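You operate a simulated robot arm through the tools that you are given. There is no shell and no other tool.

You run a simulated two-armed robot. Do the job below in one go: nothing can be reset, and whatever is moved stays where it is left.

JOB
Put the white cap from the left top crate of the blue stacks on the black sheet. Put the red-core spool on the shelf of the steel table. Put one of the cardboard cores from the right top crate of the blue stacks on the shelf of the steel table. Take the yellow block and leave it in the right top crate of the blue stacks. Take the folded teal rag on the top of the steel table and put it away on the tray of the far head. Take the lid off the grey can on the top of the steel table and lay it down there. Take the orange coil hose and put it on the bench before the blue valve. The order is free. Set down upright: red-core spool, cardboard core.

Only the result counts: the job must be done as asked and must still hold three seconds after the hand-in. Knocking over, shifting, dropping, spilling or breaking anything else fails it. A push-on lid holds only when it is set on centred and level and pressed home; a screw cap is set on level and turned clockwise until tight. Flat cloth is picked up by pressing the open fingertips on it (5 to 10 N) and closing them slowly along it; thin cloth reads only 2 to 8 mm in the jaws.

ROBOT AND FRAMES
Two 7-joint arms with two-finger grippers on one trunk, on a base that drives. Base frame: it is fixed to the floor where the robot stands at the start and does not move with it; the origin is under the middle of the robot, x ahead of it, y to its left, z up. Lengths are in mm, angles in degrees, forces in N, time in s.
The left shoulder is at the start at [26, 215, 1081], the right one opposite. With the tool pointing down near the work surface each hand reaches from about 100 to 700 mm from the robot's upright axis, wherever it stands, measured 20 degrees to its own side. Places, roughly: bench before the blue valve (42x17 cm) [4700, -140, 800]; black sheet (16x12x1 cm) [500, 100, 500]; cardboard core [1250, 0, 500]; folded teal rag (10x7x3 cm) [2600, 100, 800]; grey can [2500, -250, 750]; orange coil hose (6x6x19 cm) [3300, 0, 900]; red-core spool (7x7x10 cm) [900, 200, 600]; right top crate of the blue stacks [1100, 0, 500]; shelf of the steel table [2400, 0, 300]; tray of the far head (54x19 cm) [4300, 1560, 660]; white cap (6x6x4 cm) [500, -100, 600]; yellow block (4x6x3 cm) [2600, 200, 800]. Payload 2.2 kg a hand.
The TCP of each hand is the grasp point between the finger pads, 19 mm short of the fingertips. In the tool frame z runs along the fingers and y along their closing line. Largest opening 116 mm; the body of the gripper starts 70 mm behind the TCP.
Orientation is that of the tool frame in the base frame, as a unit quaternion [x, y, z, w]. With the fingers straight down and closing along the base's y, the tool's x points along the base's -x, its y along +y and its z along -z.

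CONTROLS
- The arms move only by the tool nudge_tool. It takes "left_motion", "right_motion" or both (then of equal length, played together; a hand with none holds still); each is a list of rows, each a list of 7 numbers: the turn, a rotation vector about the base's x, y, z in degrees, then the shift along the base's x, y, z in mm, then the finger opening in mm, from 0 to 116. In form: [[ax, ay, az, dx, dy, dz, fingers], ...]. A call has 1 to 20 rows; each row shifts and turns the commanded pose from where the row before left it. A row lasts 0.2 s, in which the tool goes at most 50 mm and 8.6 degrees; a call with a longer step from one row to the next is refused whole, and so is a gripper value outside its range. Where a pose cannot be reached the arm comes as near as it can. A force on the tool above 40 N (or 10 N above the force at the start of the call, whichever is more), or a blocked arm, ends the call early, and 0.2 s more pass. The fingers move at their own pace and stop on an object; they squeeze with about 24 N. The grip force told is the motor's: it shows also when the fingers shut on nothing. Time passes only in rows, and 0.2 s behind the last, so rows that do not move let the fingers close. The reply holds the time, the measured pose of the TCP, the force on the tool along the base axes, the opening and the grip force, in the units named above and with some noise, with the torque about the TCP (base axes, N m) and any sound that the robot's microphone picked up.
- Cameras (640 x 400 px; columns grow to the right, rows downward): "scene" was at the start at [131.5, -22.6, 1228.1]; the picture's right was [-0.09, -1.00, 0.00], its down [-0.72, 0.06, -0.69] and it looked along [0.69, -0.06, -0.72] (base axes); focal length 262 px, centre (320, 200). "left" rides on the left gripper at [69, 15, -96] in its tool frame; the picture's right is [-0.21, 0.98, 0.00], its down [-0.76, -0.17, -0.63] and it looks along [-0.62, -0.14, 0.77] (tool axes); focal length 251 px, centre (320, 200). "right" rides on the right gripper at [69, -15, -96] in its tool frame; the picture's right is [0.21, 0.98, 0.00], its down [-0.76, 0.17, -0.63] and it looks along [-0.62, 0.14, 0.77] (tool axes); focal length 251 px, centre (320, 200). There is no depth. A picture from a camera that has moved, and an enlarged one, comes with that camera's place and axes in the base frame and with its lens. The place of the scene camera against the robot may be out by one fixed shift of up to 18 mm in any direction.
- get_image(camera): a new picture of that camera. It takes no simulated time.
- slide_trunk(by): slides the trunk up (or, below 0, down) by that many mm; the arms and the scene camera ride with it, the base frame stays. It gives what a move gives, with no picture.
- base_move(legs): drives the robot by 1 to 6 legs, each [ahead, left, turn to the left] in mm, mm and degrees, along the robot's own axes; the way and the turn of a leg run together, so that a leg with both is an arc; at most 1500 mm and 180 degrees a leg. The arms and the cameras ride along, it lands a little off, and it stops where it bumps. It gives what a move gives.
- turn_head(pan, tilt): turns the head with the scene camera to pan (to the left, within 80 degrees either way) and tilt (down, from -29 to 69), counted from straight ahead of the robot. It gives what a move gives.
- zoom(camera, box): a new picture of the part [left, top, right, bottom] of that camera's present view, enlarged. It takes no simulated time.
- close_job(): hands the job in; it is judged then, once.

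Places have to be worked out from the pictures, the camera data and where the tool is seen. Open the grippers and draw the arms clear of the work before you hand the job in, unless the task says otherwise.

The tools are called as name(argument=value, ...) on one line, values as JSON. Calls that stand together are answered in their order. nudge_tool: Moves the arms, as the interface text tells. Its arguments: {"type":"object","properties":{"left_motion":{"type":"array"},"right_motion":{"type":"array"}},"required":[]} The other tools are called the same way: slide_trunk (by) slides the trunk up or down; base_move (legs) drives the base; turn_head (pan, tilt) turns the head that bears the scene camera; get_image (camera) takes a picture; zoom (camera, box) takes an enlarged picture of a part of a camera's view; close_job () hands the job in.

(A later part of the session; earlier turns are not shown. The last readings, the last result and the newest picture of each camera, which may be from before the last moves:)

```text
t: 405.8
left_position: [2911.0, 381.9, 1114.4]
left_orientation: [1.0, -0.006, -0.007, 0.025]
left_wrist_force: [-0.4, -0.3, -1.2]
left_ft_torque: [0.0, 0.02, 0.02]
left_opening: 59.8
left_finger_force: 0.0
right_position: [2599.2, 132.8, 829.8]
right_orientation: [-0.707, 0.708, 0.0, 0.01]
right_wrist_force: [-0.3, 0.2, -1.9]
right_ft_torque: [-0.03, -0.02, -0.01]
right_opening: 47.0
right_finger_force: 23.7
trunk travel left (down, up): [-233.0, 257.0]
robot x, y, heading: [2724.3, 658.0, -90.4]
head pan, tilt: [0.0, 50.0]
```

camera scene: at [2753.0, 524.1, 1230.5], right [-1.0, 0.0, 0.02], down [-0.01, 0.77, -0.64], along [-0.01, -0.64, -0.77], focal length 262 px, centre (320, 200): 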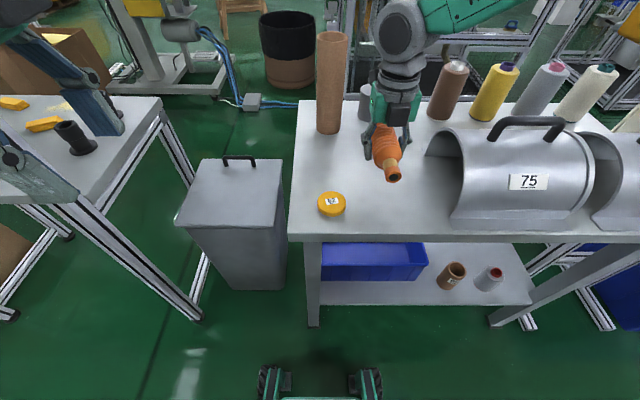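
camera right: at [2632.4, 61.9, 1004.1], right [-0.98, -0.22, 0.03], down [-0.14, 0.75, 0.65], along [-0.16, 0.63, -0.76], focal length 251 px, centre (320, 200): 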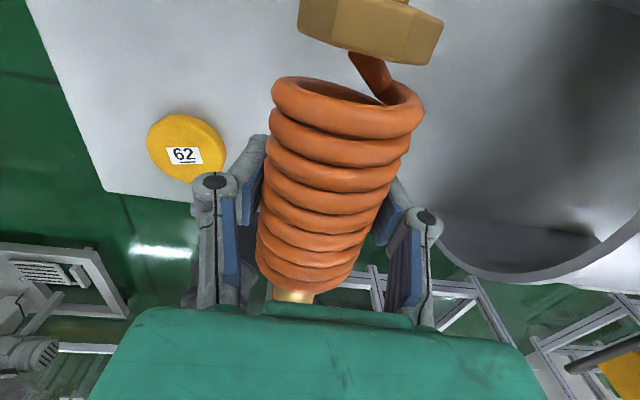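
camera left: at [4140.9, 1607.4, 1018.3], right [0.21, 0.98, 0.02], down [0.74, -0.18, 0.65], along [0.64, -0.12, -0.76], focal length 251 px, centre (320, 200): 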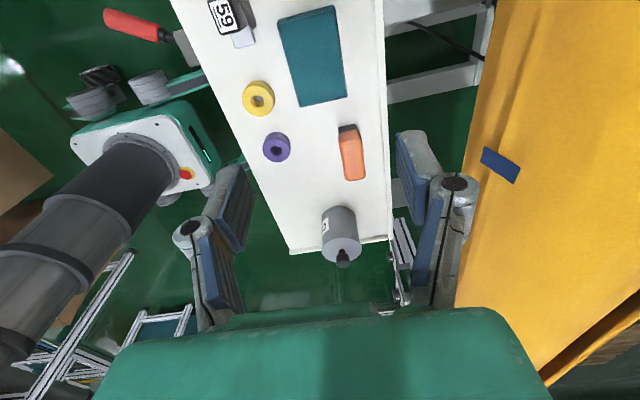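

The body rocks again; I wait until it is calm before touching the table.

nudge_tool(right_motion=[[0, 0, 0, 0, 0, 0, 38], [0, 0, 0, 0, 0, 0, 38], [0, 0, 0, 0, 0, 0, 38], [0, 0, 0, 0, 0, 0, 38], [0, 0, 0, 0, 0, 0, 38], [0, 0, 0, 0, 0, 0, 38], [0, 0, 0, 0, 0, 0, 38], [0, 0, 0, 0, 0, 0, 38], [0, 0, 0, 0, 0, 0, 38], [0, 0, 0, 0, 0, 0, 38], [0, 0, 0, 0, 0, 0, 38], [0, 0, 0, 0, 0, 0, 38], [0, 0, 0, 0, 0, 0, 38], [0, 0, 0, 0, 0, 0, 38], [0, 0, 0, 0, 0, 0, 38], [0, 0, 0, 0, 0, 0, 38], [0, 0, 0, 0, 0, 0, 38], [0, 0, 0, 0, 0, 0, 38], [0, 0, 0, 0, 0, 0, 38], [0, 0, 0, 0, 0, 0, 38]])

nudge_tool(right_motion=[[0, 0, 0, 0, 0, 0, 38], [0, 0, 0, 0, 0, 0, 38], [0, 0, 0, 0, 0, 0, 38], [0, 0, 0, 0, 0, 0, 38], [0, 0, 0, 0, 0, 0, 38], [0, 0, 0, 0, 0, 0, 38], [0, 0, 0, 0, 0, 0, 38], [0, 0, 0, 0, 0, 0, 38], [0, 0, 0, 0, 0, 0, 38], [0, 0, 0, 0, 0, 0, 38]])

get_image(camera="scene")

```text
t: 410.0
left_position: [2911.3, 382.0, 1113.9]
left_orientation: [1.0, -0.006, -0.008, 0.025]
left_wrist_force: [0.2, -0.5, 0.2]
left_ft_torque: [0.0, -0.02, -0.04]
left_opening: 59.9
left_finger_force: 0.0
right_position: [2600.6, 134.0, 828.9]
right_orientation: [-0.706, 0.708, -0.001, 0.009]
right_wrist_force: [0.5, 0.2, -1.5]
right_ft_torque: [0.04, -0.03, -0.01]
right_opening: 47.0
right_finger_force: 24.1
trunk travel left (down, up): [-233.0, 257.0]
robot x, y, heading: [2725.2, 658.8, -90.1]
head pan, tilt: [0.0, 50.0]
```

```text
t: 412.2
left_position: [2916.1, 381.9, 1113.4]
left_orientation: [1.0, -0.006, -0.009, 0.026]
left_wrist_force: [-0.2, 0.2, 0.4]
left_ft_torque: [0.0, -0.01, -0.01]
left_opening: 59.9
left_finger_force: 0.1
right_position: [2602.2, 133.8, 829.7]
right_orientation: [0.707, -0.707, -0.001, -0.008]
right_wrist_force: [-0.5, -0.3, -1.8]
right_ft_torque: [-0.01, -0.01, -0.01]
right_opening: 46.4
right_finger_force: 23.8
trunk travel left (down, up): [-233.0, 257.0]
robot x, y, heading: [2726.8, 656.8, -90.3]
head pan, tilt: [0.0, 50.0]
```

```text
taken
camera scene: at [2733.9, 524.0, 1230.7], right [-1.0, 0.0, 0.0], down [0.0, 0.77, -0.64], along [0.0, -0.64, -0.77], focal length 262 px, centre (320, 200)
```

scene: 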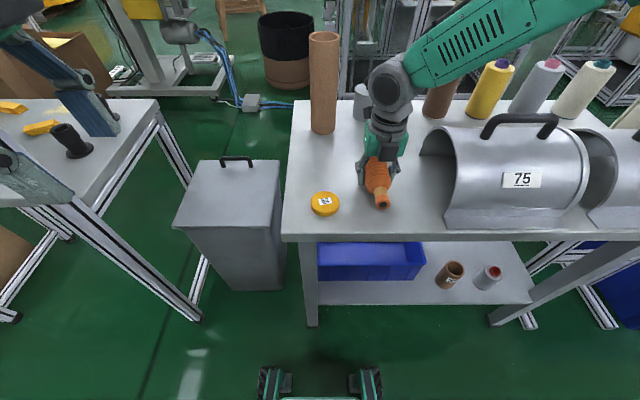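

Calm now at (2602,134,830). I lower by small steps to contact.

nudge_tool(right_motion=[[0, 0, 0, 0, 0, -3, 38], [0, 0, 0, 0, 0, 0, 38]])

nudge_tool(right_motion=[[0, 0, 0, 0, 0, -2, 38], [0, 0, 0, 0, 0, 0, 38]])

nudge_tool(right_motion=[[0, 0, 0, 0, 0, -2, 38], [0, 0, 0, 0, 0, 0, 38]])

```text
t: 412.8
left_position: [2920.2, 381.5, 1112.0]
left_orientation: [1.0, -0.005, -0.011, 0.025]
left_wrist_force: [0.3, -0.2, 0.5]
left_ft_torque: [-0.01, 0.0, 0.02]
left_opening: 60.2
left_finger_force: 0.1
right_position: [2607.3, 132.6, 827.9]
right_orientation: [0.707, -0.707, -0.001, -0.006]
right_wrist_force: [0.5, 0.0, -1.4]
right_ft_torque: [0.0, 0.03, 0.03]
right_opening: 46.8
right_finger_force: 23.7
trunk travel left (down, up): [-233.0, 257.0]
robot x, y, heading: [2727.5, 660.9, -90.2]
head pan, tilt: [0.0, 50.0]
```

```text
t: 413.4
left_position: [2913.6, 383.0, 1112.6]
left_orientation: [1.0, -0.006, -0.009, 0.025]
left_wrist_force: [-0.2, 0.0, 0.2]
left_ft_torque: [-0.01, -0.02, -0.03]
left_opening: 59.9
left_finger_force: 0.2
right_position: [2602.3, 133.9, 824.7]
right_orientation: [-0.707, 0.707, 0.001, 0.008]
right_wrist_force: [0.1, -0.3, -1.4]
right_ft_torque: [0.03, 0.02, 0.0]
right_opening: 46.7
right_finger_force: 24.4
trunk travel left (down, up): [-233.0, 257.0]
robot x, y, heading: [2724.1, 658.0, -90.2]
head pan, tilt: [0.0, 50.0]
```

```text
t: 414.0
left_position: [2916.4, 382.0, 1112.5]
left_orientation: [1.0, -0.007, -0.008, 0.026]
left_wrist_force: [0.4, 0.7, 1.2]
left_ft_torque: [0.01, -0.02, -0.01]
left_opening: 60.3
left_finger_force: 0.0
right_position: [2603.3, 133.6, 823.3]
right_orientation: [0.707, -0.707, -0.001, -0.008]
right_wrist_force: [0.3, 0.5, -1.2]
right_ft_torque: [-0.02, 0.01, -0.02]
right_opening: 46.5
right_finger_force: 24.1
trunk travel left (down, up): [-233.0, 257.0]
robot x, y, heading: [2725.5, 661.3, -90.2]
head pan, tilt: [0.0, 50.0]
```

nudge_tool(right_motion=[[0, 0, 0, 0, 0, -2, 38], [0, 0, 0, 0, 0, 0, 38]])

nudge_tool(right_motion=[[0, 0, 0, 0, 0, -2, 38], [0, 0, 0, 0, 0, 0, 38]])

nudge_tool(right_motion=[[0, 0, 0, 0, 0, -2, 38], [0, 0, 0, 0, 0, 0, 38]])

get_image(camera="right")

```text
t: 414.6
left_position: [2915.7, 382.3, 1112.4]
left_orientation: [1.0, -0.006, -0.01, 0.025]
left_wrist_force: [0.0, -0.3, 0.8]
left_ft_torque: [0.0, -0.01, 0.0]
left_opening: 60.1
left_finger_force: 0.1
right_position: [2604.7, 131.8, 822.3]
right_orientation: [-0.707, 0.707, 0.001, 0.009]
right_wrist_force: [0.5, -0.2, -1.4]
right_ft_torque: [0.02, -0.03, 0.0]
right_opening: 46.7
right_finger_force: 23.7
trunk travel left (down, up): [-233.0, 257.0]
robot x, y, heading: [2725.9, 656.5, -90.3]
head pan, tilt: [0.0, 50.0]
```

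```text
t: 415.2
left_position: [2916.7, 383.7, 1113.1]
left_orientation: [1.0, -0.007, -0.01, 0.025]
left_wrist_force: [0.4, 0.1, -0.4]
left_ft_torque: [0.04, 0.03, 0.02]
left_opening: 59.9
left_finger_force: 0.0
right_position: [2603.7, 132.6, 821.5]
right_orientation: [-0.707, 0.707, -0.001, 0.006]
right_wrist_force: [-0.7, 2.3, 9.7]
right_ft_torque: [-0.53, 0.01, -0.06]
right_opening: 46.9
right_finger_force: 23.7
trunk travel left (down, up): [-233.0, 257.0]
robot x, y, heading: [2727.8, 659.0, -90.5]
head pan, tilt: [0.0, 50.0]
```

```text
t: 415.8
left_position: [2915.5, 383.7, 1114.2]
left_orientation: [1.0, -0.005, -0.01, 0.025]
left_wrist_force: [0.6, -0.6, 0.4]
left_ft_torque: [-0.01, -0.02, -0.01]
left_opening: 60.0
left_finger_force: 0.1
right_position: [2603.4, 132.7, 819.9]
right_orientation: [0.708, -0.707, 0.002, -0.006]
right_wrist_force: [-4.1, -1.5, 24.1]
right_ft_torque: [-0.59, 0.54, 0.0]
right_opening: 46.7
right_finger_force: 23.8
trunk travel left (down, up): [-233.0, 257.0]
robot x, y, heading: [2720.7, 656.7, -90.2]
head pan, tilt: [0.0, 50.0]
```

```text
taken
camera right: at [2617.1, 61.6, 918.3], right [-0.98, -0.21, -0.01], down [-0.17, 0.75, 0.64], along [-0.13, 0.62, -0.77], focal length 251 px, centre (320, 200)
```

right: 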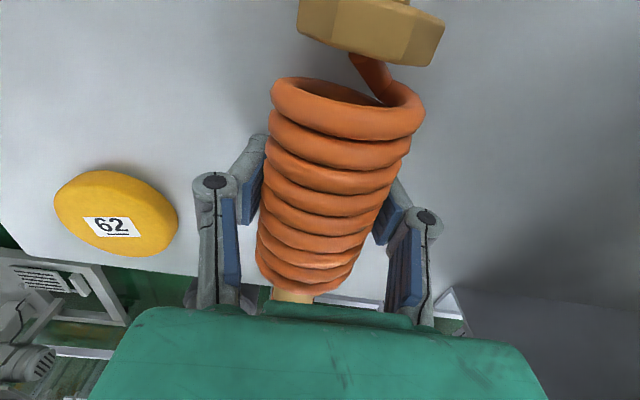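

The hose rests on the table. I relieve and open slowly.

nudge_tool(right_motion=[[0, 0, 0, 0, 0, 2, 44], [0, 0, 0, 0, 0, 0, 50], [0, 0, 0, 0, 0, 0, 54], [0, 0, 0, 0, 0, 0, 60], [0, 0, 0, 0, 0, 0, 68], [0, 0, 0, 0, 0, 0, 76], [0, 0, 0, 0, 0, 0, 76]])

get_image(camera="right")

```text
t: 417.4
left_position: [2915.9, 382.6, 1111.7]
left_orientation: [1.0, -0.007, -0.009, 0.025]
left_wrist_force: [0.0, 0.1, -0.3]
left_ft_torque: [0.0, -0.04, 0.0]
left_opening: 60.3
left_finger_force: 0.0
right_position: [2602.1, 133.3, 819.4]
right_orientation: [0.707, -0.707, -0.001, -0.008]
right_wrist_force: [-0.5, -0.5, 0.0]
right_ft_torque: [0.01, 0.01, -0.02]
right_opening: 75.9
right_finger_force: 0.2
trunk travel left (down, up): [-233.0, 257.0]
robot x, y, heading: [2722.4, 656.6, -90.1]
head pan, tilt: [0.0, 50.0]
```

```text
taken
camera right: at [2616.8, 61.5, 917.1], right [-0.98, -0.21, -0.01], down [-0.17, 0.75, 0.64], along [-0.13, 0.63, -0.77], focal length 251 px, centre (320, 200)
```

right: 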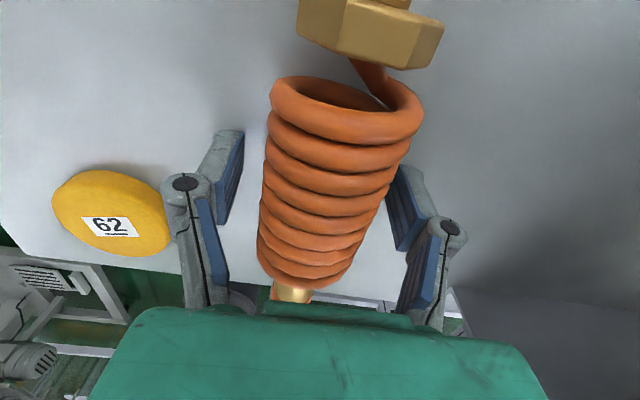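

Released and lying still. I rise, back the base off 260 mm and pitch the hand up toward horizontal (camera on top).

nudge_tool(right_motion=[[0, 0, 0, 0, 0, 15, 80], [0, 0, 0, 0, 0, 40, 80], [0, 0, 0, 0, 0, 45, 80], [0, 0, 0, 0, 0, 45, 80], [0, 0, 0, 0, 0, 0, 80]])

base_move(legs=[[-270, 0, 0]])

nudge_tool(right_motion=[[-7.8, 0, 0, 0, -31, 2, 80], [-7.8, 0, 0, 0, -30.4, 6.4, 80], [-7.8, 0, 0, 0, -29.4, 10.6, 80], [-7.8, 0, 0, 0, -27.5, 14.7, 80], [-7.8, 0, 0, 0, -25.2, 18.5, 80], [-7.8, 0, 0, 0, -22.5, 22, 80], [-7.8, 0, 0, 0, -19.3, 24.7, 80], [-7.8, 0, 0, 0, -15.8, 27.3, 80], [-7.8, 0, 0, 0, -12, 29.2, 80], [0, 0, 0, 0, 0, 0, 80]])

get_image(camera="scene")

get_image(camera="right")

```text
t: 418.6
left_position: [2916.1, 381.1, 1112.1]
left_orientation: [1.0, -0.006, -0.01, 0.025]
left_wrist_force: [0.7, -0.3, 0.1]
left_ft_torque: [0.0, -0.01, 0.0]
left_opening: 59.8
left_finger_force: 0.1
right_position: [2603.8, 135.8, 964.2]
right_orientation: [0.707, -0.707, -0.001, -0.008]
right_wrist_force: [-0.3, 0.5, 0.3]
right_ft_torque: [0.05, -0.01, -0.03]
right_opening: 80.1
right_finger_force: 0.0
trunk travel left (down, up): [-233.0, 257.0]
robot x, y, heading: [2725.6, 660.2, -90.4]
head pan, tilt: [0.0, 50.0]
```

```text
t: 420.5
left_position: [2917.0, 647.1, 1113.1]
left_orientation: [1.0, -0.009, -0.008, 0.025]
left_wrist_force: [0.0, 0.7, 0.2]
left_ft_torque: [-0.02, 0.0, -0.02]
left_opening: 59.8
left_finger_force: 0.0
right_position: [2602.3, 402.7, 965.9]
right_orientation: [-0.706, 0.708, 0.0, 0.007]
right_wrist_force: [0.4, -0.2, -0.7]
right_ft_torque: [-0.03, 0.02, -0.02]
right_opening: 79.7
right_finger_force: 0.1
trunk travel left (down, up): [-233.0, 257.0]
robot x, y, heading: [2727.1, 919.8, -90.5]
head pan, tilt: [0.0, 50.0]
```

```text
t: 422.7
left_position: [2915.1, 648.9, 1113.5]
left_orientation: [1.0, -0.009, -0.009, 0.024]
left_wrist_force: [0.0, -0.3, 0.6]
left_ft_torque: [-0.02, -0.01, 0.01]
left_opening: 60.2
left_finger_force: 0.1
right_position: [2598.4, 198.0, 1109.7]
right_orientation: [-0.591, 0.595, -0.385, -0.385]
right_wrist_force: [-0.4, 0.2, 0.3]
right_ft_torque: [-0.03, 0.0, 0.03]
right_opening: 80.0
right_finger_force: 0.0
right hand out of reach, approached as far as the arm can: row 8
trunk travel left (down, up): [-233.0, 257.0]
robot x, y, heading: [2724.4, 922.6, -90.8]
head pan, tilt: [0.0, 50.0]
```

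```text
taken
camera scene: at [2731.1, 790.0, 1230.8], right [-1.0, 0.01, 0.0], down [0.01, 0.77, -0.64], along [-0.01, -0.64, -0.77], focal length 262 px, centre (320, 200)
```

scene: 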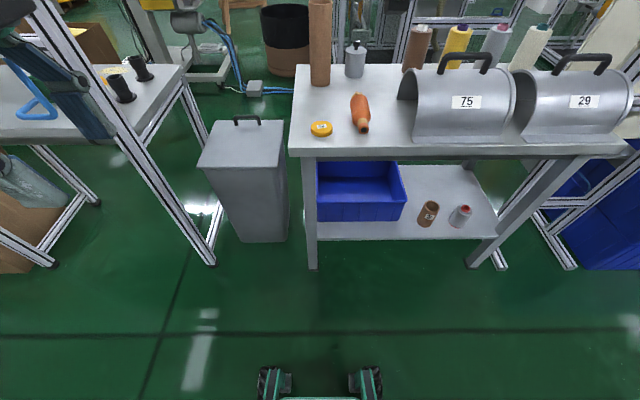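

```text
taken
camera right: at [2612.6, 257.6, 1213.5], right [-0.98, -0.08, 0.19], down [-0.16, 0.89, -0.43], along [-0.13, -0.46, -0.88], focal length 251 px, centre (320, 200)
```

right: 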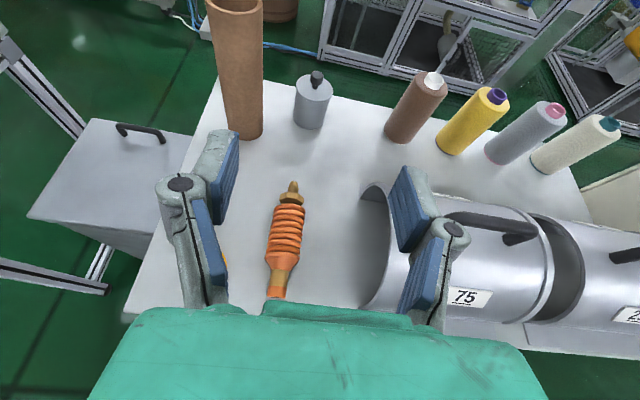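

Very good view: hose lies on the table, hand pitched 24° below horizontal with camera on top. I lower the trunk 215 mm and look again.

slide_trunk(by=-215)

nudge_tool(right_motion=[[0, 0, 0, 2, 25, 0, 80], [0, 0, 0, 2, 25, 0, 80], [0, 0, 0, 0, 20, 0, 80], [0, 0, 0, 0, 0, 0, 80], [0, 0, 0, 0, 0, 0, 80]])

get_image(camera="right")

```text
t: 425.0
left_position: [2916.6, 649.8, 898.1]
left_orientation: [1.0, -0.008, -0.009, 0.026]
left_wrist_force: [0.2, 0.0, -0.2]
left_ft_torque: [0.05, -0.02, 0.03]
left_opening: 59.6
left_finger_force: 0.1
right_position: [2600.5, 198.8, 895.2]
right_orientation: [-0.592, 0.594, -0.385, -0.385]
right_wrist_force: [-0.7, 0.8, -0.9]
right_ft_torque: [0.03, -0.01, 0.01]
right_opening: 80.1
right_finger_force: 0.1
trunk travel left (down, up): [-18.0, 472.0]
robot x, y, heading: [2725.2, 925.5, -90.7]
head pan, tilt: [0.0, 50.0]
```

```text
t: 426.2
left_position: [2916.2, 648.4, 898.5]
left_orientation: [1.0, -0.008, -0.009, 0.026]
left_wrist_force: [0.1, 0.4, 0.0]
left_ft_torque: [0.01, 0.02, 0.0]
left_opening: 59.9
left_finger_force: 0.0
right_position: [2603.9, 268.7, 895.2]
right_orientation: [-0.592, 0.594, -0.385, -0.386]
right_wrist_force: [0.3, 0.8, -1.2]
right_ft_torque: [0.0, -0.02, -0.01]
right_opening: 80.4
right_finger_force: 0.1
trunk travel left (down, up): [-18.0, 472.0]
robot x, y, heading: [2727.1, 923.7, -90.5]
head pan, tilt: [0.0, 50.0]
```

```text
taken
camera right: at [2617.7, 327.3, 1000.0], right [-0.98, -0.08, 0.2], down [-0.16, 0.89, -0.43], along [-0.14, -0.46, -0.88], focal length 251 px, centre (320, 200)
```

right: 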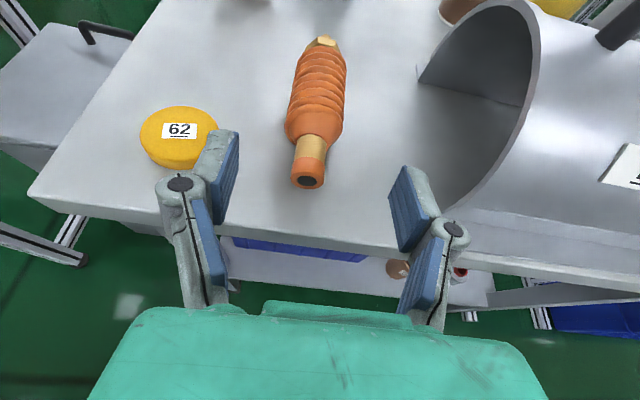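

Hose axis at x≈2600, near coil end y≈170. I line up and advance along the pitched tool axis to straddle the coil.

nudge_tool(right_motion=[[0, 0, 0, -3, -10, -30, 78], [0, 0, 0, 0, -23, -10, 78], [0, 0, 0, 0, -23, -10, 78], [0, 0, 0, 0, 0, 0, 78], [0, 0, 0, 0, 0, 0, 78]])

get_image(camera="right")

```text
t: 427.4
left_position: [2915.9, 649.1, 898.6]
left_orientation: [1.0, -0.008, -0.009, 0.024]
left_wrist_force: [-0.1, -0.1, 1.0]
left_ft_torque: [0.04, 0.0, 0.05]
left_opening: 60.0
left_finger_force: 0.1
right_position: [2603.2, 212.6, 844.4]
right_orientation: [-0.592, 0.594, -0.385, -0.386]
right_wrist_force: [-0.1, 0.5, 0.9]
right_ft_torque: [0.04, 0.0, 0.03]
right_opening: 77.9
right_finger_force: 0.0
trunk travel left (down, up): [-18.0, 472.0]
robot x, y, heading: [2731.4, 923.9, -90.5]
head pan, tilt: [0.0, 50.0]
```

```text
taken
camera right: at [2616.4, 271.5, 948.8], right [-0.98, -0.08, 0.2], down [-0.16, 0.89, -0.43], along [-0.14, -0.46, -0.88], focal length 251 px, centre (320, 200)
```

right: 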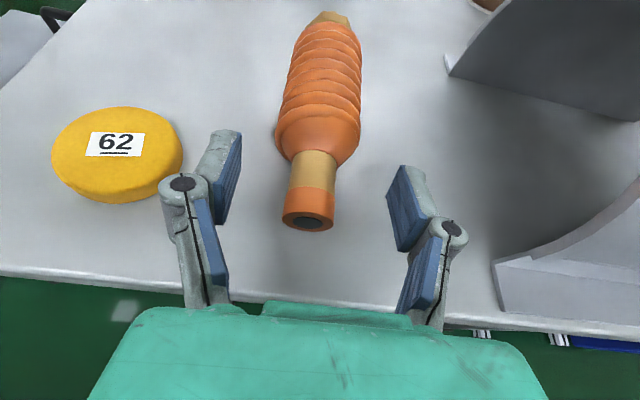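

Centred. I advance the last ~50 mm and close.

nudge_tool(right_motion=[[0, 0, 0, -1, -16, -7, 78], [0, 0, 0, 0, -16, -7, 78], [0, 0, 0, 0, -14, -6, 78], [0, 0, 0, 0, 0, 0, 78]])

get_image(camera="right")

```text
t: 428.4
left_position: [2917.3, 649.5, 898.1]
left_orientation: [1.0, -0.008, -0.009, 0.026]
left_wrist_force: [0.2, 0.0, -0.6]
left_ft_torque: [-0.03, -0.02, -0.02]
left_opening: 60.0
left_finger_force: 0.2
right_position: [2600.8, 167.0, 824.6]
right_orientation: [-0.591, 0.594, -0.384, -0.386]
right_wrist_force: [0.2, -0.1, -1.2]
right_ft_torque: [-0.03, 0.0, -0.01]
right_opening: 77.9
right_finger_force: 0.1
trunk travel left (down, up): [-18.0, 472.0]
robot x, y, heading: [2726.7, 925.7, -90.8]
head pan, tilt: [0.0, 50.0]
```

```text
taken
camera right: at [2614.6, 225.5, 928.7], right [-0.98, -0.08, 0.2], down [-0.16, 0.89, -0.43], along [-0.14, -0.46, -0.88], focal length 251 px, centre (320, 200)
```

right: 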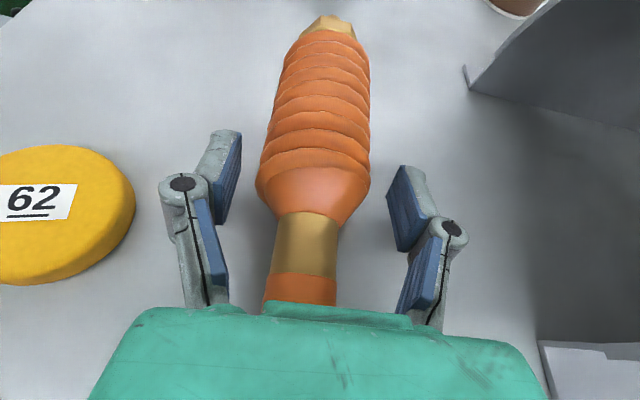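

The coil's near end is between the pads. I nudge 6 mm further and close.

nudge_tool(right_motion=[[0, 0, 0, 0, -6, -2.5, 74], [0, 0, 0, 0, 0, 0, 66], [0, 0, 0, 0, 0, 0, 60], [0, 0, 0, 0, 0, 0, 54], [0, 0, 0, 0, 0, 0, 48], [0, 0, 0, 0, 0, 0, 42], [0, 0, 0, 0, 0, 0, 36], [0, 0, 0, 0, 0, 0, 36]])

get_image(camera="right")

```text
t: 430.2
left_position: [2916.6, 648.4, 898.8]
left_orientation: [1.0, -0.009, -0.009, 0.026]
left_wrist_force: [-0.7, -0.5, 0.0]
left_ft_torque: [-0.01, 0.0, 0.02]
left_opening: 60.1
left_finger_force: 0.0
right_position: [2600.1, 160.9, 822.6]
right_orientation: [-0.592, 0.594, -0.385, -0.386]
right_wrist_force: [0.5, -0.2, -0.5]
right_ft_torque: [-0.04, 0.0, 0.0]
right_opening: 52.0
right_finger_force: 24.2
trunk travel left (down, up): [-18.0, 472.0]
robot x, y, heading: [2729.4, 920.7, -90.5]
head pan, tilt: [0.0, 50.0]
```

```text
taken
camera right: at [2614.7, 219.5, 925.8], right [-0.98, -0.08, 0.2], down [-0.16, 0.89, -0.43], along [-0.14, -0.46, -0.88], focal length 251 px, centre (320, 200)
```

right: 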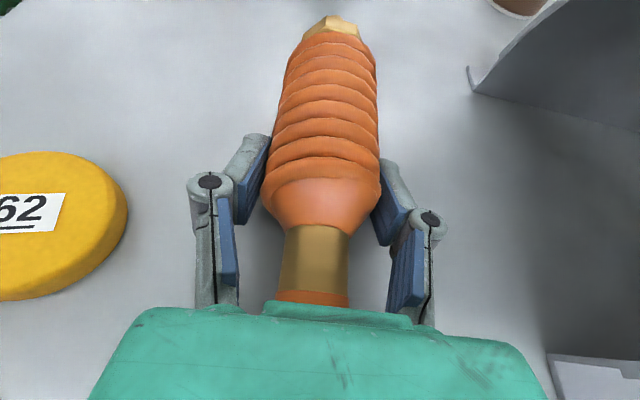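

Gripped at 52 mm. I lift it gently and check that it does not droop.

nudge_tool(right_motion=[[0, 0, 0, 0, 0, 10, 34], [0, 0, 0, 0, 5, 20, 34], [0, 0, 0, 0, 5, 25, 34], [0, 0, 0, 0, 0, 0, 34], [0, 0, 0, 0, 0, 0, 34]])

get_image(camera="right")

get_image(camera="scene")

```text
t: 431.4
left_position: [2916.7, 650.1, 898.0]
left_orientation: [1.0, -0.009, -0.009, 0.025]
left_wrist_force: [0.7, -0.1, 0.1]
left_ft_torque: [-0.02, 0.01, 0.0]
left_opening: 59.8
left_finger_force: 0.1
right_position: [2598.6, 168.5, 877.5]
right_orientation: [-0.592, 0.594, -0.384, -0.386]
right_wrist_force: [0.5, 0.5, -1.5]
right_ft_torque: [0.03, 0.0, -0.03]
right_opening: 51.7
right_finger_force: 24.3
trunk travel left (down, up): [-18.0, 472.0]
robot x, y, heading: [2729.3, 925.6, -90.4]
head pan, tilt: [0.0, 50.0]
```

```text
taken
camera right: at [2613.9, 227.7, 980.3], right [-0.98, -0.08, 0.2], down [-0.16, 0.89, -0.43], along [-0.14, -0.46, -0.88], focal length 251 px, centre (320, 200)
```

right: 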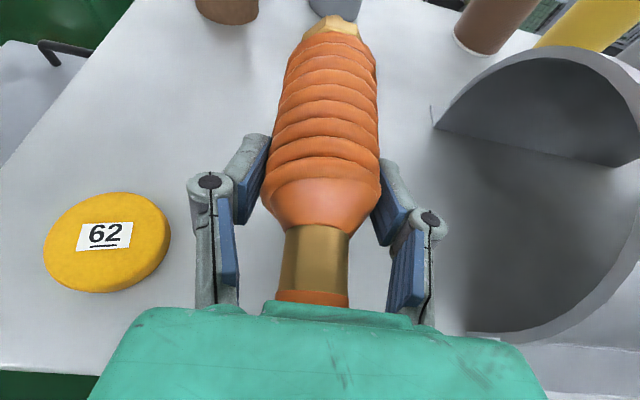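

```text
taken
camera scene: at [2734.3, 789.9, 1015.7], right [-1.0, 0.01, 0.0], down [0.01, 0.77, -0.64], along [-0.01, -0.64, -0.77], focal length 262 px, centre (320, 200)
```

scene: 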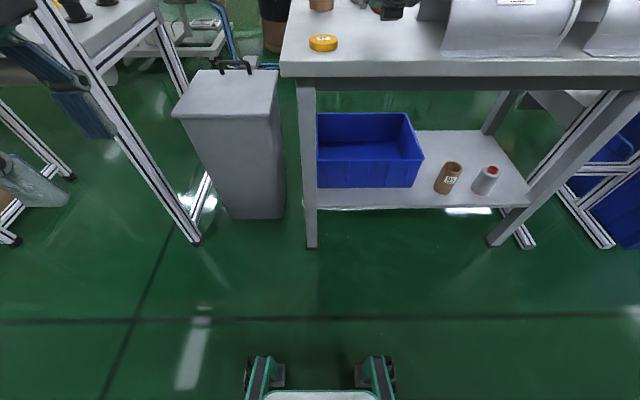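

The hose stays aligned in the grip. I pull the hand back and drive along the aisle to the blue-valve bench.

nudge_tool(right_motion=[[0, 0, 0, 0, 30, 10, 34], [0, 0, 0, 0, 30, 10, 34], [0, 0, 0, 0, 30, 0, 34], [0, 0, 0, 0, 30, 0, 34], [0, 0, 0, 0, 30, 0, 34], [0, 0, 0, 0, 0, 0, 34]])

base_move(legs=[[-80, 0, 0.4], [0, 1100, 0], [0, 1000, 0]])

turn_head(pan=0, tilt=35)

get_image(camera="scene")

get_image(camera="right")

```text
t: 432.8
left_position: [2917.1, 648.5, 898.5]
left_orientation: [1.0, -0.008, -0.01, 0.027]
left_wrist_force: [-0.5, -0.3, 0.1]
left_ft_torque: [-0.01, 0.02, -0.05]
left_opening: 60.1
left_finger_force: 0.1
right_position: [2599.9, 319.2, 896.1]
right_orientation: [-0.593, 0.595, -0.384, -0.384]
right_wrist_force: [0.3, -0.1, -1.9]
right_ft_torque: [0.04, -0.03, -0.01]
right_opening: 51.6
right_finger_force: 24.2
trunk travel left (down, up): [-18.0, 472.0]
robot x, y, heading: [2728.1, 921.6, -90.6]
head pan, tilt: [0.0, 50.0]
```

```text
t: 444.0
left_position: [5039.3, 706.9, 899.6]
left_orientation: [1.0, -0.013, -0.008, 0.024]
left_wrist_force: [0.2, -0.1, 1.0]
left_ft_torque: [-0.01, -0.04, 0.01]
left_opening: 60.2
left_finger_force: 0.0
right_position: [4719.6, 379.4, 895.3]
right_orientation: [-0.589, 0.597, -0.383, -0.386]
right_wrist_force: [0.3, -0.5, -1.5]
right_ft_torque: [0.03, -0.01, 0.02]
right_opening: 51.9
right_finger_force: 24.0
trunk travel left (down, up): [-18.0, 472.0]
robot x, y, heading: [4856.9, 985.6, -91.3]
head pan, tilt: [0.0, 50.0]
```

```text
t: 444.8
left_position: [5041.3, 707.1, 898.1]
left_orientation: [1.0, -0.013, -0.009, 0.024]
left_wrist_force: [-0.1, 1.0, -0.6]
left_ft_torque: [-0.01, -0.01, -0.02]
left_opening: 59.9
left_finger_force: 0.2
right_position: [4719.5, 381.0, 898.1]
right_orientation: [-0.589, 0.597, -0.383, -0.388]
right_wrist_force: [0.4, 0.5, -2.1]
right_ft_torque: [0.05, 0.03, -0.02]
right_opening: 51.6
right_finger_force: 23.5
trunk travel left (down, up): [-18.0, 472.0]
robot x, y, heading: [4856.4, 985.4, -91.0]
head pan, tilt: [0.0, 35.0]
```

```text
taken
camera scene: at [4857.9, 838.3, 1037.4], right [-1.0, 0.02, 0.0], down [0.01, 0.58, -0.82], along [-0.02, -0.82, -0.58], focal length 262 px, centre (320, 200)
```

scene: 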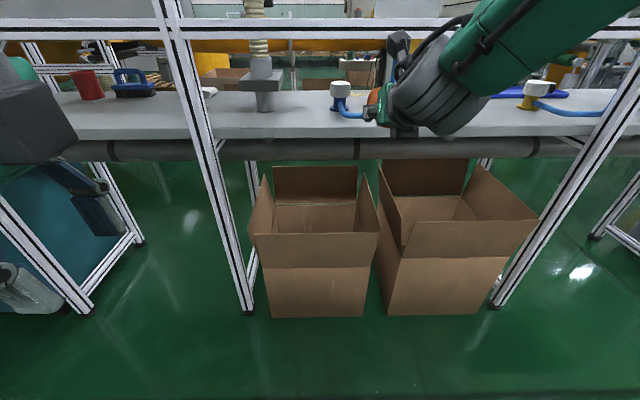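

```text
taken
camera right: at [4735.2, 439.7, 1001.3], right [-0.98, -0.08, 0.2], down [-0.16, 0.89, -0.43], along [-0.14, -0.46, -0.88], focal length 251 px, centre (320, 200)
```

right: 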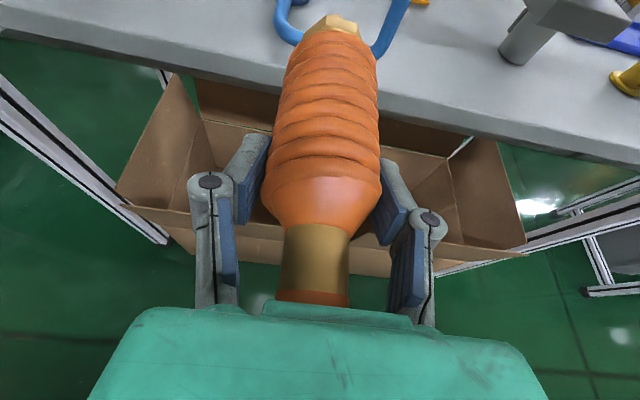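

Clear views. The corridor between the blue valve (x≈4770) and the next fixture (x≈5017) is where the hand can enter under the bar. I strafe 250 mm left and yaw the hand by −15° so it comes in slightly from the left.

base_move(legs=[[0, 250, 1.0]])

nudge_tool(right_motion=[[0, 0, -5, 0, 0, 0, 34], [0, 0, -5, 0, 0, 0, 34], [0, 0, -5, 0, 0, 0, 34], [0, 0, 0, 0, 0, 0, 34], [0, 0, 0, 0, 0, 0, 34], [0, 0, 0, 0, 0, 0, 34], [0, 0, 0, 0, 0, 0, 34], [0, 0, 0, 0, 0, 0, 34], [0, 0, 0, 0, 0, 0, 34], [0, 0, 0, 0, 0, 0, 34], [0, 0, 0, 0, 0, 0, 34], [0, 0, 0, 0, 0, 0, 34]])

get_image(camera="right")

get_image(camera="scene")

```text
t: 446.6
left_position: [5281.9, 709.0, 901.6]
left_orientation: [1.0, -0.005, 0.0, 0.025]
left_wrist_force: [-0.1, -0.8, 0.1]
left_ft_torque: [-0.02, -0.04, -0.02]
left_opening: 60.2
left_finger_force: 0.0
right_position: [4967.4, 376.1, 895.9]
right_orientation: [-0.591, 0.594, -0.391, -0.38]
right_wrist_force: [-1.1, 0.1, -1.8]
right_ft_torque: [0.03, 0.0, 0.1]
right_opening: 51.5
right_finger_force: 23.4
trunk travel left (down, up): [-18.0, 472.0]
robot x, y, heading: [5102.6, 982.4, -90.0]
head pan, tilt: [0.0, 35.0]
```

```text
t: 449.2
left_position: [5294.7, 710.7, 897.3]
left_orientation: [1.0, -0.005, -0.009, 0.024]
left_wrist_force: [0.1, -0.2, -1.8]
left_ft_torque: [0.0, 0.01, 0.01]
left_opening: 59.7
left_finger_force: 0.0
right_position: [4974.1, 375.4, 902.5]
right_orientation: [-0.504, 0.672, -0.338, -0.425]
right_wrist_force: [-0.1, 1.1, -2.1]
right_ft_torque: [0.03, -0.01, 0.04]
right_opening: 51.5
right_finger_force: 24.3
trunk travel left (down, up): [-18.0, 472.0]
robot x, y, heading: [5103.2, 982.2, -89.9]
head pan, tilt: [0.0, 35.0]
```

```text
taken
camera right: at [5001.6, 429.4, 1007.4], right [-0.97, 0.17, 0.17], down [0.08, 0.9, -0.43], along [-0.23, -0.41, -0.88], focal length 251 px, centre (320, 200)
```

right: 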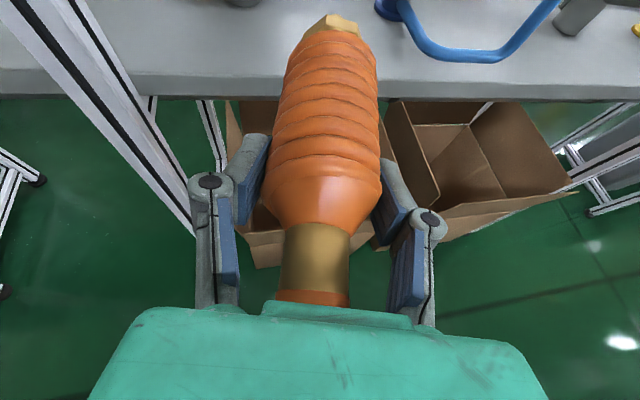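

```text
taken
camera scene: at [5111.7, 835.9, 1037.5], right [-1.0, 0.0, 0.0], down [0.0, 0.58, -0.82], along [0.0, -0.82, -0.58], focal length 262 px, centre (320, 200)
```

scene: 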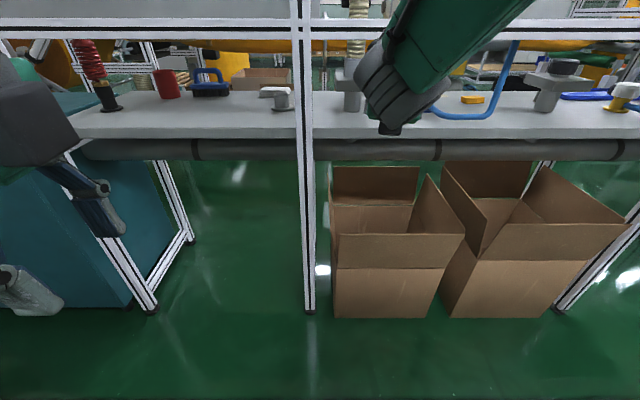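

The hand enters fine, but for the low gap under the bar a flatter hand would be safer. I test pitching the hand up another 14° here in free space.

nudge_tool(right_motion=[[-6.77, 1.77, 0, 0, 0, 0, 34], [-6.77, 1.77, 0, 0, 0, 0, 34], [0, 0, 0, 0, 0, 0, 34]])

get_image(camera="scene")

get_image(camera="right")

```text
t: 450.0
left_position: [5293.8, 710.3, 898.0]
left_orientation: [1.0, -0.004, -0.008, 0.024]
left_wrist_force: [0.0, 0.5, 0.0]
left_ft_torque: [0.0, -0.01, 0.03]
left_opening: 60.1
left_finger_force: 0.1
right_position: [4972.5, 376.8, 911.3]
right_orientation: [-0.455, 0.613, -0.403, -0.505]
right_wrist_force: [-0.5, 1.2, -1.9]
right_ft_torque: [0.03, -0.02, 0.01]
right_opening: 51.8
right_finger_force: 24.1
trunk travel left (down, up): [-18.0, 472.0]
robot x, y, heading: [5100.4, 982.0, -90.0]
head pan, tilt: [0.0, 35.0]
```

```text
taken
camera scene: at [5111.1, 836.0, 1037.6], right [-1.0, 0.0, 0.0], down [0.0, 0.58, -0.82], along [0.0, -0.82, -0.58], focal length 262 px, centre (320, 200)
```

scene: 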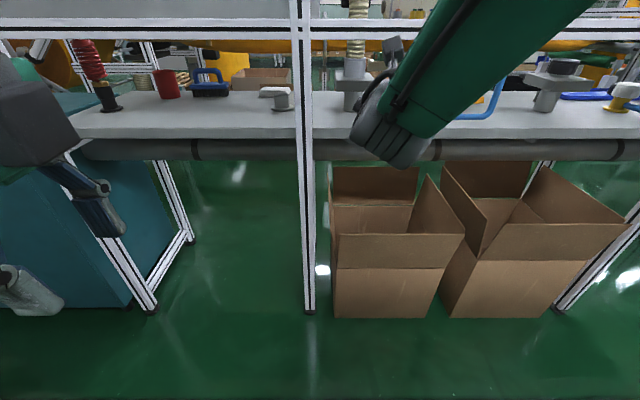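

```text
taken
camera right: at [5005.2, 453.2, 997.7], right [-0.96, 0.22, 0.18], down [0.06, 0.76, -0.65], along [-0.28, -0.61, -0.74], focal length 251 px, centre (320, 200)
```

right: 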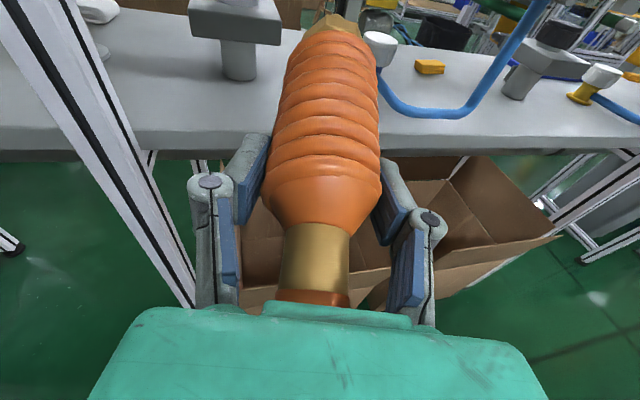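

10° works as well, and the view shows the corridor: valve edge x≈4804, fixture plate edge x≈4941. I'll lay the hose on the bench in this corridor and then push it deeper by its nozzle end. I restore 24° (hose level), line up at x≈4905 and lower to z≈843.

nudge_tool(right_motion=[[6.77, -1.77, 0, -22, 0, -22, 34], [6.77, -1.77, 0, -22, 0, -22, 34], [0, 0, 0, -22, 0, -22, 34], [0, 0, 0, 0, 0, 0, 34], [0, 0, 0, 0, 0, 0, 34]])

get_image(camera="right")

```text
t: 451.2
left_position: [5294.2, 709.8, 897.6]
left_orientation: [1.0, -0.005, -0.008, 0.024]
left_wrist_force: [-0.3, 1.1, 0.1]
left_ft_torque: [0.0, -0.01, 0.01]
left_opening: 60.0
left_finger_force: 0.0
right_position: [4914.7, 378.1, 832.0]
right_orientation: [-0.511, 0.664, -0.333, -0.432]
right_wrist_force: [0.0, 0.5, -1.2]
right_ft_torque: [0.01, 0.0, -0.02]
right_opening: 51.4
right_finger_force: 24.1
trunk travel left (down, up): [-18.0, 472.0]
robot x, y, heading: [5104.0, 984.0, -89.9]
head pan, tilt: [0.0, 35.0]
```

```text
taken
camera right: at [4943.7, 430.7, 936.8], right [-0.97, 0.16, 0.2], down [0.06, 0.9, -0.43], along [-0.25, -0.41, -0.88], focal length 251 px, centre (320, 200)
```

right: 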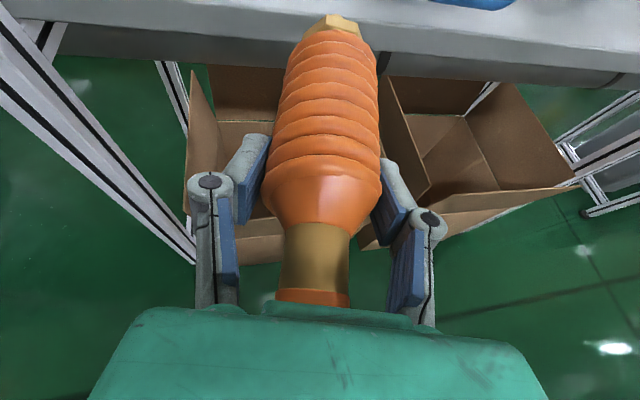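

I raise to z≈850 for entry, trim x to 4905, and drive 230 mm forward.

nudge_tool(right_motion=[[0, 0, 0, -9, 0, 18, 34], [0, 0, 0, 0, 0, 0, 34]])

base_move(legs=[[200, 0, 0]])

nudge_tool(right_motion=[[0, 0, 0, 0, 0, 0, 34], [0, 0, 0, 0, 0, 0, 34], [0, 0, 0, 0, 0, 0, 34], [0, 0, 0, 0, 0, 0, 34], [0, 0, 0, 0, 0, 0, 34], [0, 0, 0, 0, 0, 0, 34]])

get_image(camera="right")

get_image(camera="scene")

```text
t: 451.8
left_position: [5292.9, 710.4, 897.9]
left_orientation: [1.0, -0.004, -0.007, 0.024]
left_wrist_force: [0.3, 0.1, 0.3]
left_ft_torque: [0.02, -0.02, 0.01]
left_opening: 60.1
left_finger_force: 0.1
right_position: [4904.6, 377.9, 852.0]
right_orientation: [-0.512, 0.664, -0.333, -0.431]
right_wrist_force: [-0.8, -0.3, -1.3]
right_ft_torque: [0.03, -0.05, 0.0]
right_opening: 51.5
right_finger_force: 24.1
trunk travel left (down, up): [-18.0, 472.0]
robot x, y, heading: [5103.1, 980.2, -90.2]
head pan, tilt: [0.0, 35.0]
```

```text
t: 453.4
left_position: [5296.4, 506.8, 897.9]
left_orientation: [1.0, 0.0, -0.008, 0.024]
left_wrist_force: [-0.3, 0.5, -0.2]
left_ft_torque: [0.06, 0.02, -0.02]
left_opening: 60.0
left_finger_force: 0.0
right_position: [4909.9, 173.0, 850.6]
right_orientation: [-0.514, 0.663, -0.335, -0.43]
right_wrist_force: [0.5, -0.8, -1.8]
right_ft_torque: [0.06, 0.0, 0.01]
right_opening: 51.4
right_finger_force: 23.9
trunk travel left (down, up): [-18.0, 472.0]
robot x, y, heading: [5107.3, 778.4, -89.6]
head pan, tilt: [0.0, 35.0]
```

```text
t: 454.8
left_position: [5295.2, 509.6, 897.0]
left_orientation: [1.0, -0.002, -0.007, 0.023]
left_wrist_force: [0.4, 0.6, -0.9]
left_ft_torque: [0.01, 0.02, 0.01]
left_opening: 59.9
left_finger_force: 0.2
right_position: [4909.7, 174.4, 852.9]
right_orientation: [-0.513, 0.662, -0.336, -0.43]
right_wrist_force: [-0.9, 0.1, -0.4]
right_ft_torque: [0.05, -0.03, -0.03]
right_opening: 51.3
right_finger_force: 23.9
trunk travel left (down, up): [-18.0, 472.0]
robot x, y, heading: [5104.7, 776.1, -89.5]
head pan, tilt: [0.0, 35.0]
```

```text
taken
camera right: at [4937.6, 228.7, 956.2], right [-0.97, 0.16, 0.19], down [0.06, 0.9, -0.44], along [-0.24, -0.41, -0.88], focal length 251 px, centre (320, 200)
```

right: 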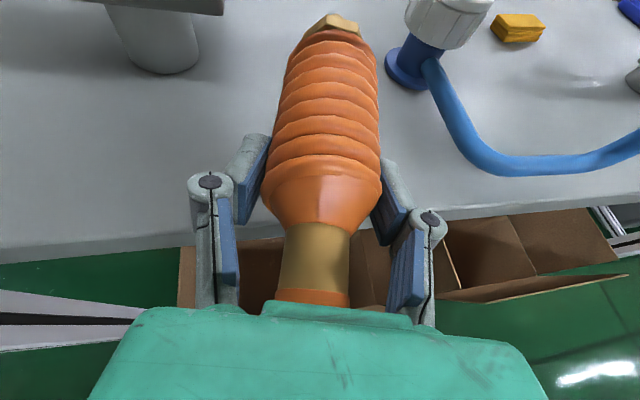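

```text
taken
camera scene: at [5112.0, 631.9, 1037.5], right [-1.0, -0.01, 0.0], down [0.0, 0.58, -0.82], along [0.0, -0.82, -0.58], focal length 262 px, centre (320, 200)
```

scene: 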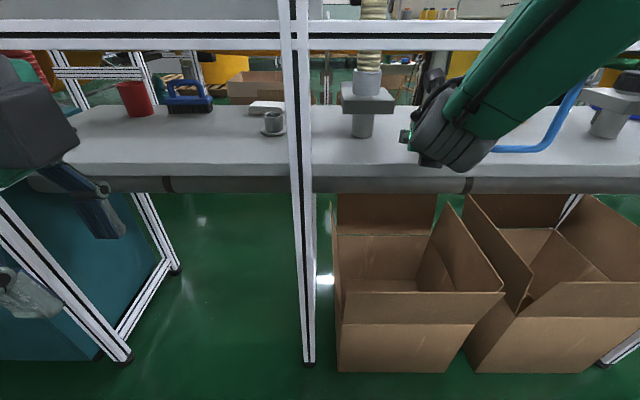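

The hose points neatly into the corridor between fixture and valve. I lower 12 mm (camera under the bar) and advance along the hose axis to TCP y≈48.

nudge_tool(right_motion=[[0, 0, 0, 0, 0, -6, 34], [0, 0, 0, 0, 0, -6, 34], [0, 0, 0, -5, -18, 0, 34], [0, 0, 0, -5, -18, 0, 34], [0, 0, 0, -5, -18, 0, 34], [0, 0, 0, 0, 0, 0, 34]])

get_image(camera="right")

```text
t: 456.2
left_position: [5296.5, 508.2, 896.1]
left_orientation: [1.0, -0.001, -0.008, 0.023]
left_wrist_force: [-0.1, 0.3, -0.5]
left_ft_torque: [0.02, 0.03, 0.02]
left_opening: 60.1
left_finger_force: 0.0
right_position: [4894.5, 122.2, 842.4]
right_orientation: [-0.512, 0.663, -0.335, -0.431]
right_wrist_force: [-0.2, -0.1, -1.8]
right_ft_torque: [0.05, 0.0, -0.03]
right_opening: 51.5
right_finger_force: 23.7
trunk travel left (down, up): [-18.0, 472.0]
robot x, y, heading: [5105.1, 777.9, -89.6]
head pan, tilt: [0.0, 35.0]
```

```text
taken
camera right: at [4922.8, 174.7, 946.4], right [-0.97, 0.16, 0.19], down [0.06, 0.9, -0.44], along [-0.24, -0.41, -0.88], focal length 251 px, centre (320, 200)
```

right: 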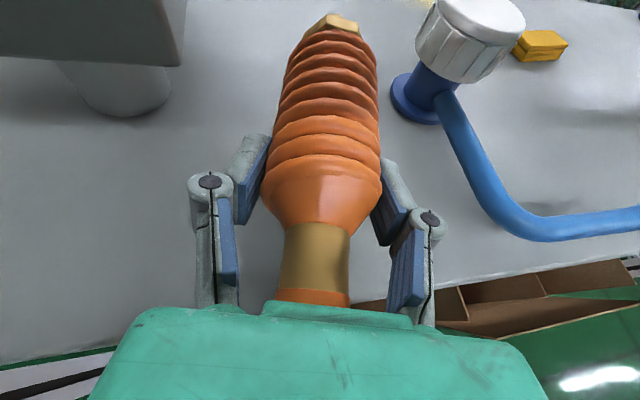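

I continue another 70 mm along the axis.

nudge_tool(right_motion=[[0, 0, 0, -4.5, -17.5, -1, 34], [0, 0, 0, -4.5, -17.5, -1, 34], [0, 0, 0, -4.5, -17.5, -1, 34], [0, 0, 0, -4.5, -17.5, -1, 34], [0, 0, 0, 0, 0, 0, 34]])

get_image(camera="right")

get_image(camera="scene")

```text
t: 457.4
left_position: [5296.0, 509.6, 897.2]
left_orientation: [1.0, -0.002, -0.008, 0.022]
left_wrist_force: [0.0, -1.0, 0.2]
left_ft_torque: [-0.01, -0.02, 0.01]
left_opening: 60.1
left_finger_force: 0.1
right_position: [4876.4, 51.8, 835.8]
right_orientation: [-0.513, 0.663, -0.335, -0.431]
right_wrist_force: [-0.1, 0.2, -1.3]
right_ft_torque: [0.05, 0.01, -0.02]
right_opening: 51.6
right_finger_force: 23.7
trunk travel left (down, up): [-18.0, 472.0]
robot x, y, heading: [5104.4, 776.9, -89.8]
head pan, tilt: [0.0, 35.0]
```

```text
taken
camera right: at [4905.1, 105.0, 939.3], right [-0.97, 0.16, 0.19], down [0.06, 0.9, -0.44], along [-0.24, -0.41, -0.88], focal length 251 px, centre (320, 200)
```

right: 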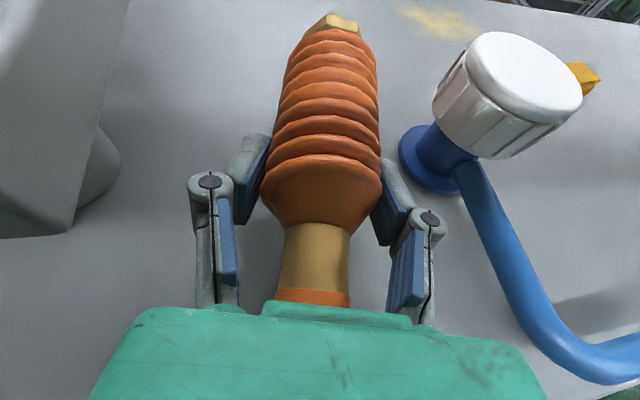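

```text
taken
camera scene: at [5111.8, 631.3, 1037.5], right [-1.0, -0.01, 0.0], down [0.0, 0.58, -0.82], along [0.0, -0.82, -0.58], focal length 262 px, centre (320, 200)
```

scene: 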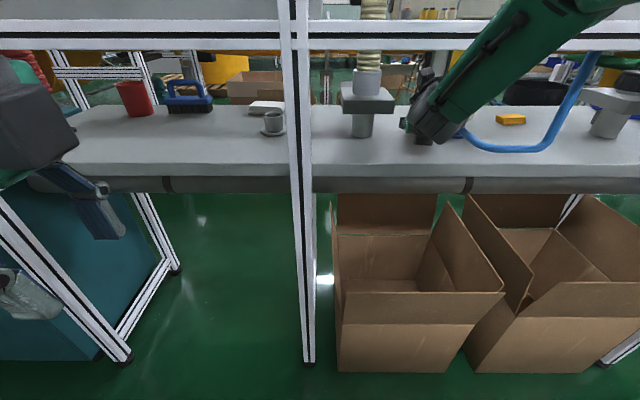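

Well inside, clear of valve and fixture. I lower to the bench in small steps.

nudge_tool(right_motion=[[0, 0, 0, 0, 0, -4, 34], [0, 0, 0, 0, 0, 0, 34]])

nudge_tool(right_motion=[[0, 0, 0, 0, 0, -3, 34], [0, 0, 0, 0, 0, 0, 34]])

nudge_tool(right_motion=[[0, 0, 0, 0, 0, -3, 34], [0, 0, 0, 0, 0, 0, 34]])

```text
t: 458.0
left_position: [5295.5, 509.4, 898.0]
left_orientation: [1.0, -0.001, -0.008, 0.022]
left_wrist_force: [-0.9, -0.2, 0.5]
left_ft_torque: [-0.01, -0.02, 0.01]
left_opening: 60.1
left_finger_force: 0.0
right_position: [4877.1, 53.1, 830.0]
right_orientation: [-0.514, 0.662, -0.336, -0.429]
right_wrist_force: [0.4, 0.5, -1.4]
right_ft_torque: [0.06, 0.02, 0.01]
right_opening: 51.7
right_finger_force: 24.3
trunk travel left (down, up): [-18.0, 472.0]
robot x, y, heading: [5104.3, 777.1, -89.5]
head pan, tilt: [0.0, 35.0]
```

```text
t: 458.6
left_position: [5294.5, 508.7, 897.2]
left_orientation: [1.0, -0.002, -0.008, 0.023]
left_wrist_force: [0.1, -0.1, 0.6]
left_ft_torque: [-0.01, 0.01, -0.01]
left_opening: 59.9
left_finger_force: 0.1
right_position: [4878.8, 51.1, 828.3]
right_orientation: [-0.513, 0.662, -0.336, -0.43]
right_wrist_force: [-0.5, 0.2, -1.3]
right_ft_torque: [0.05, -0.05, 0.0]
right_opening: 51.3
right_finger_force: 24.2
trunk travel left (down, up): [-18.0, 472.0]
robot x, y, heading: [5102.3, 775.6, -90.0]
head pan, tilt: [0.0, 35.0]
```

```text
t: 459.2
left_position: [5296.4, 508.4, 897.1]
left_orientation: [1.0, -0.001, -0.008, 0.023]
left_wrist_force: [-0.4, -0.9, 0.3]
left_ft_torque: [0.01, 0.0, -0.01]
left_opening: 59.9
left_finger_force: 0.0
right_position: [4876.8, 51.8, 825.5]
right_orientation: [-0.513, 0.663, -0.335, -0.43]
right_wrist_force: [-0.1, 0.2, -2.4]
right_ft_torque: [0.04, 0.0, 0.0]
right_opening: 51.7
right_finger_force: 23.6
trunk travel left (down, up): [-18.0, 472.0]
robot x, y, heading: [5105.7, 775.9, -89.9]
head pan, tilt: [0.0, 35.0]
```

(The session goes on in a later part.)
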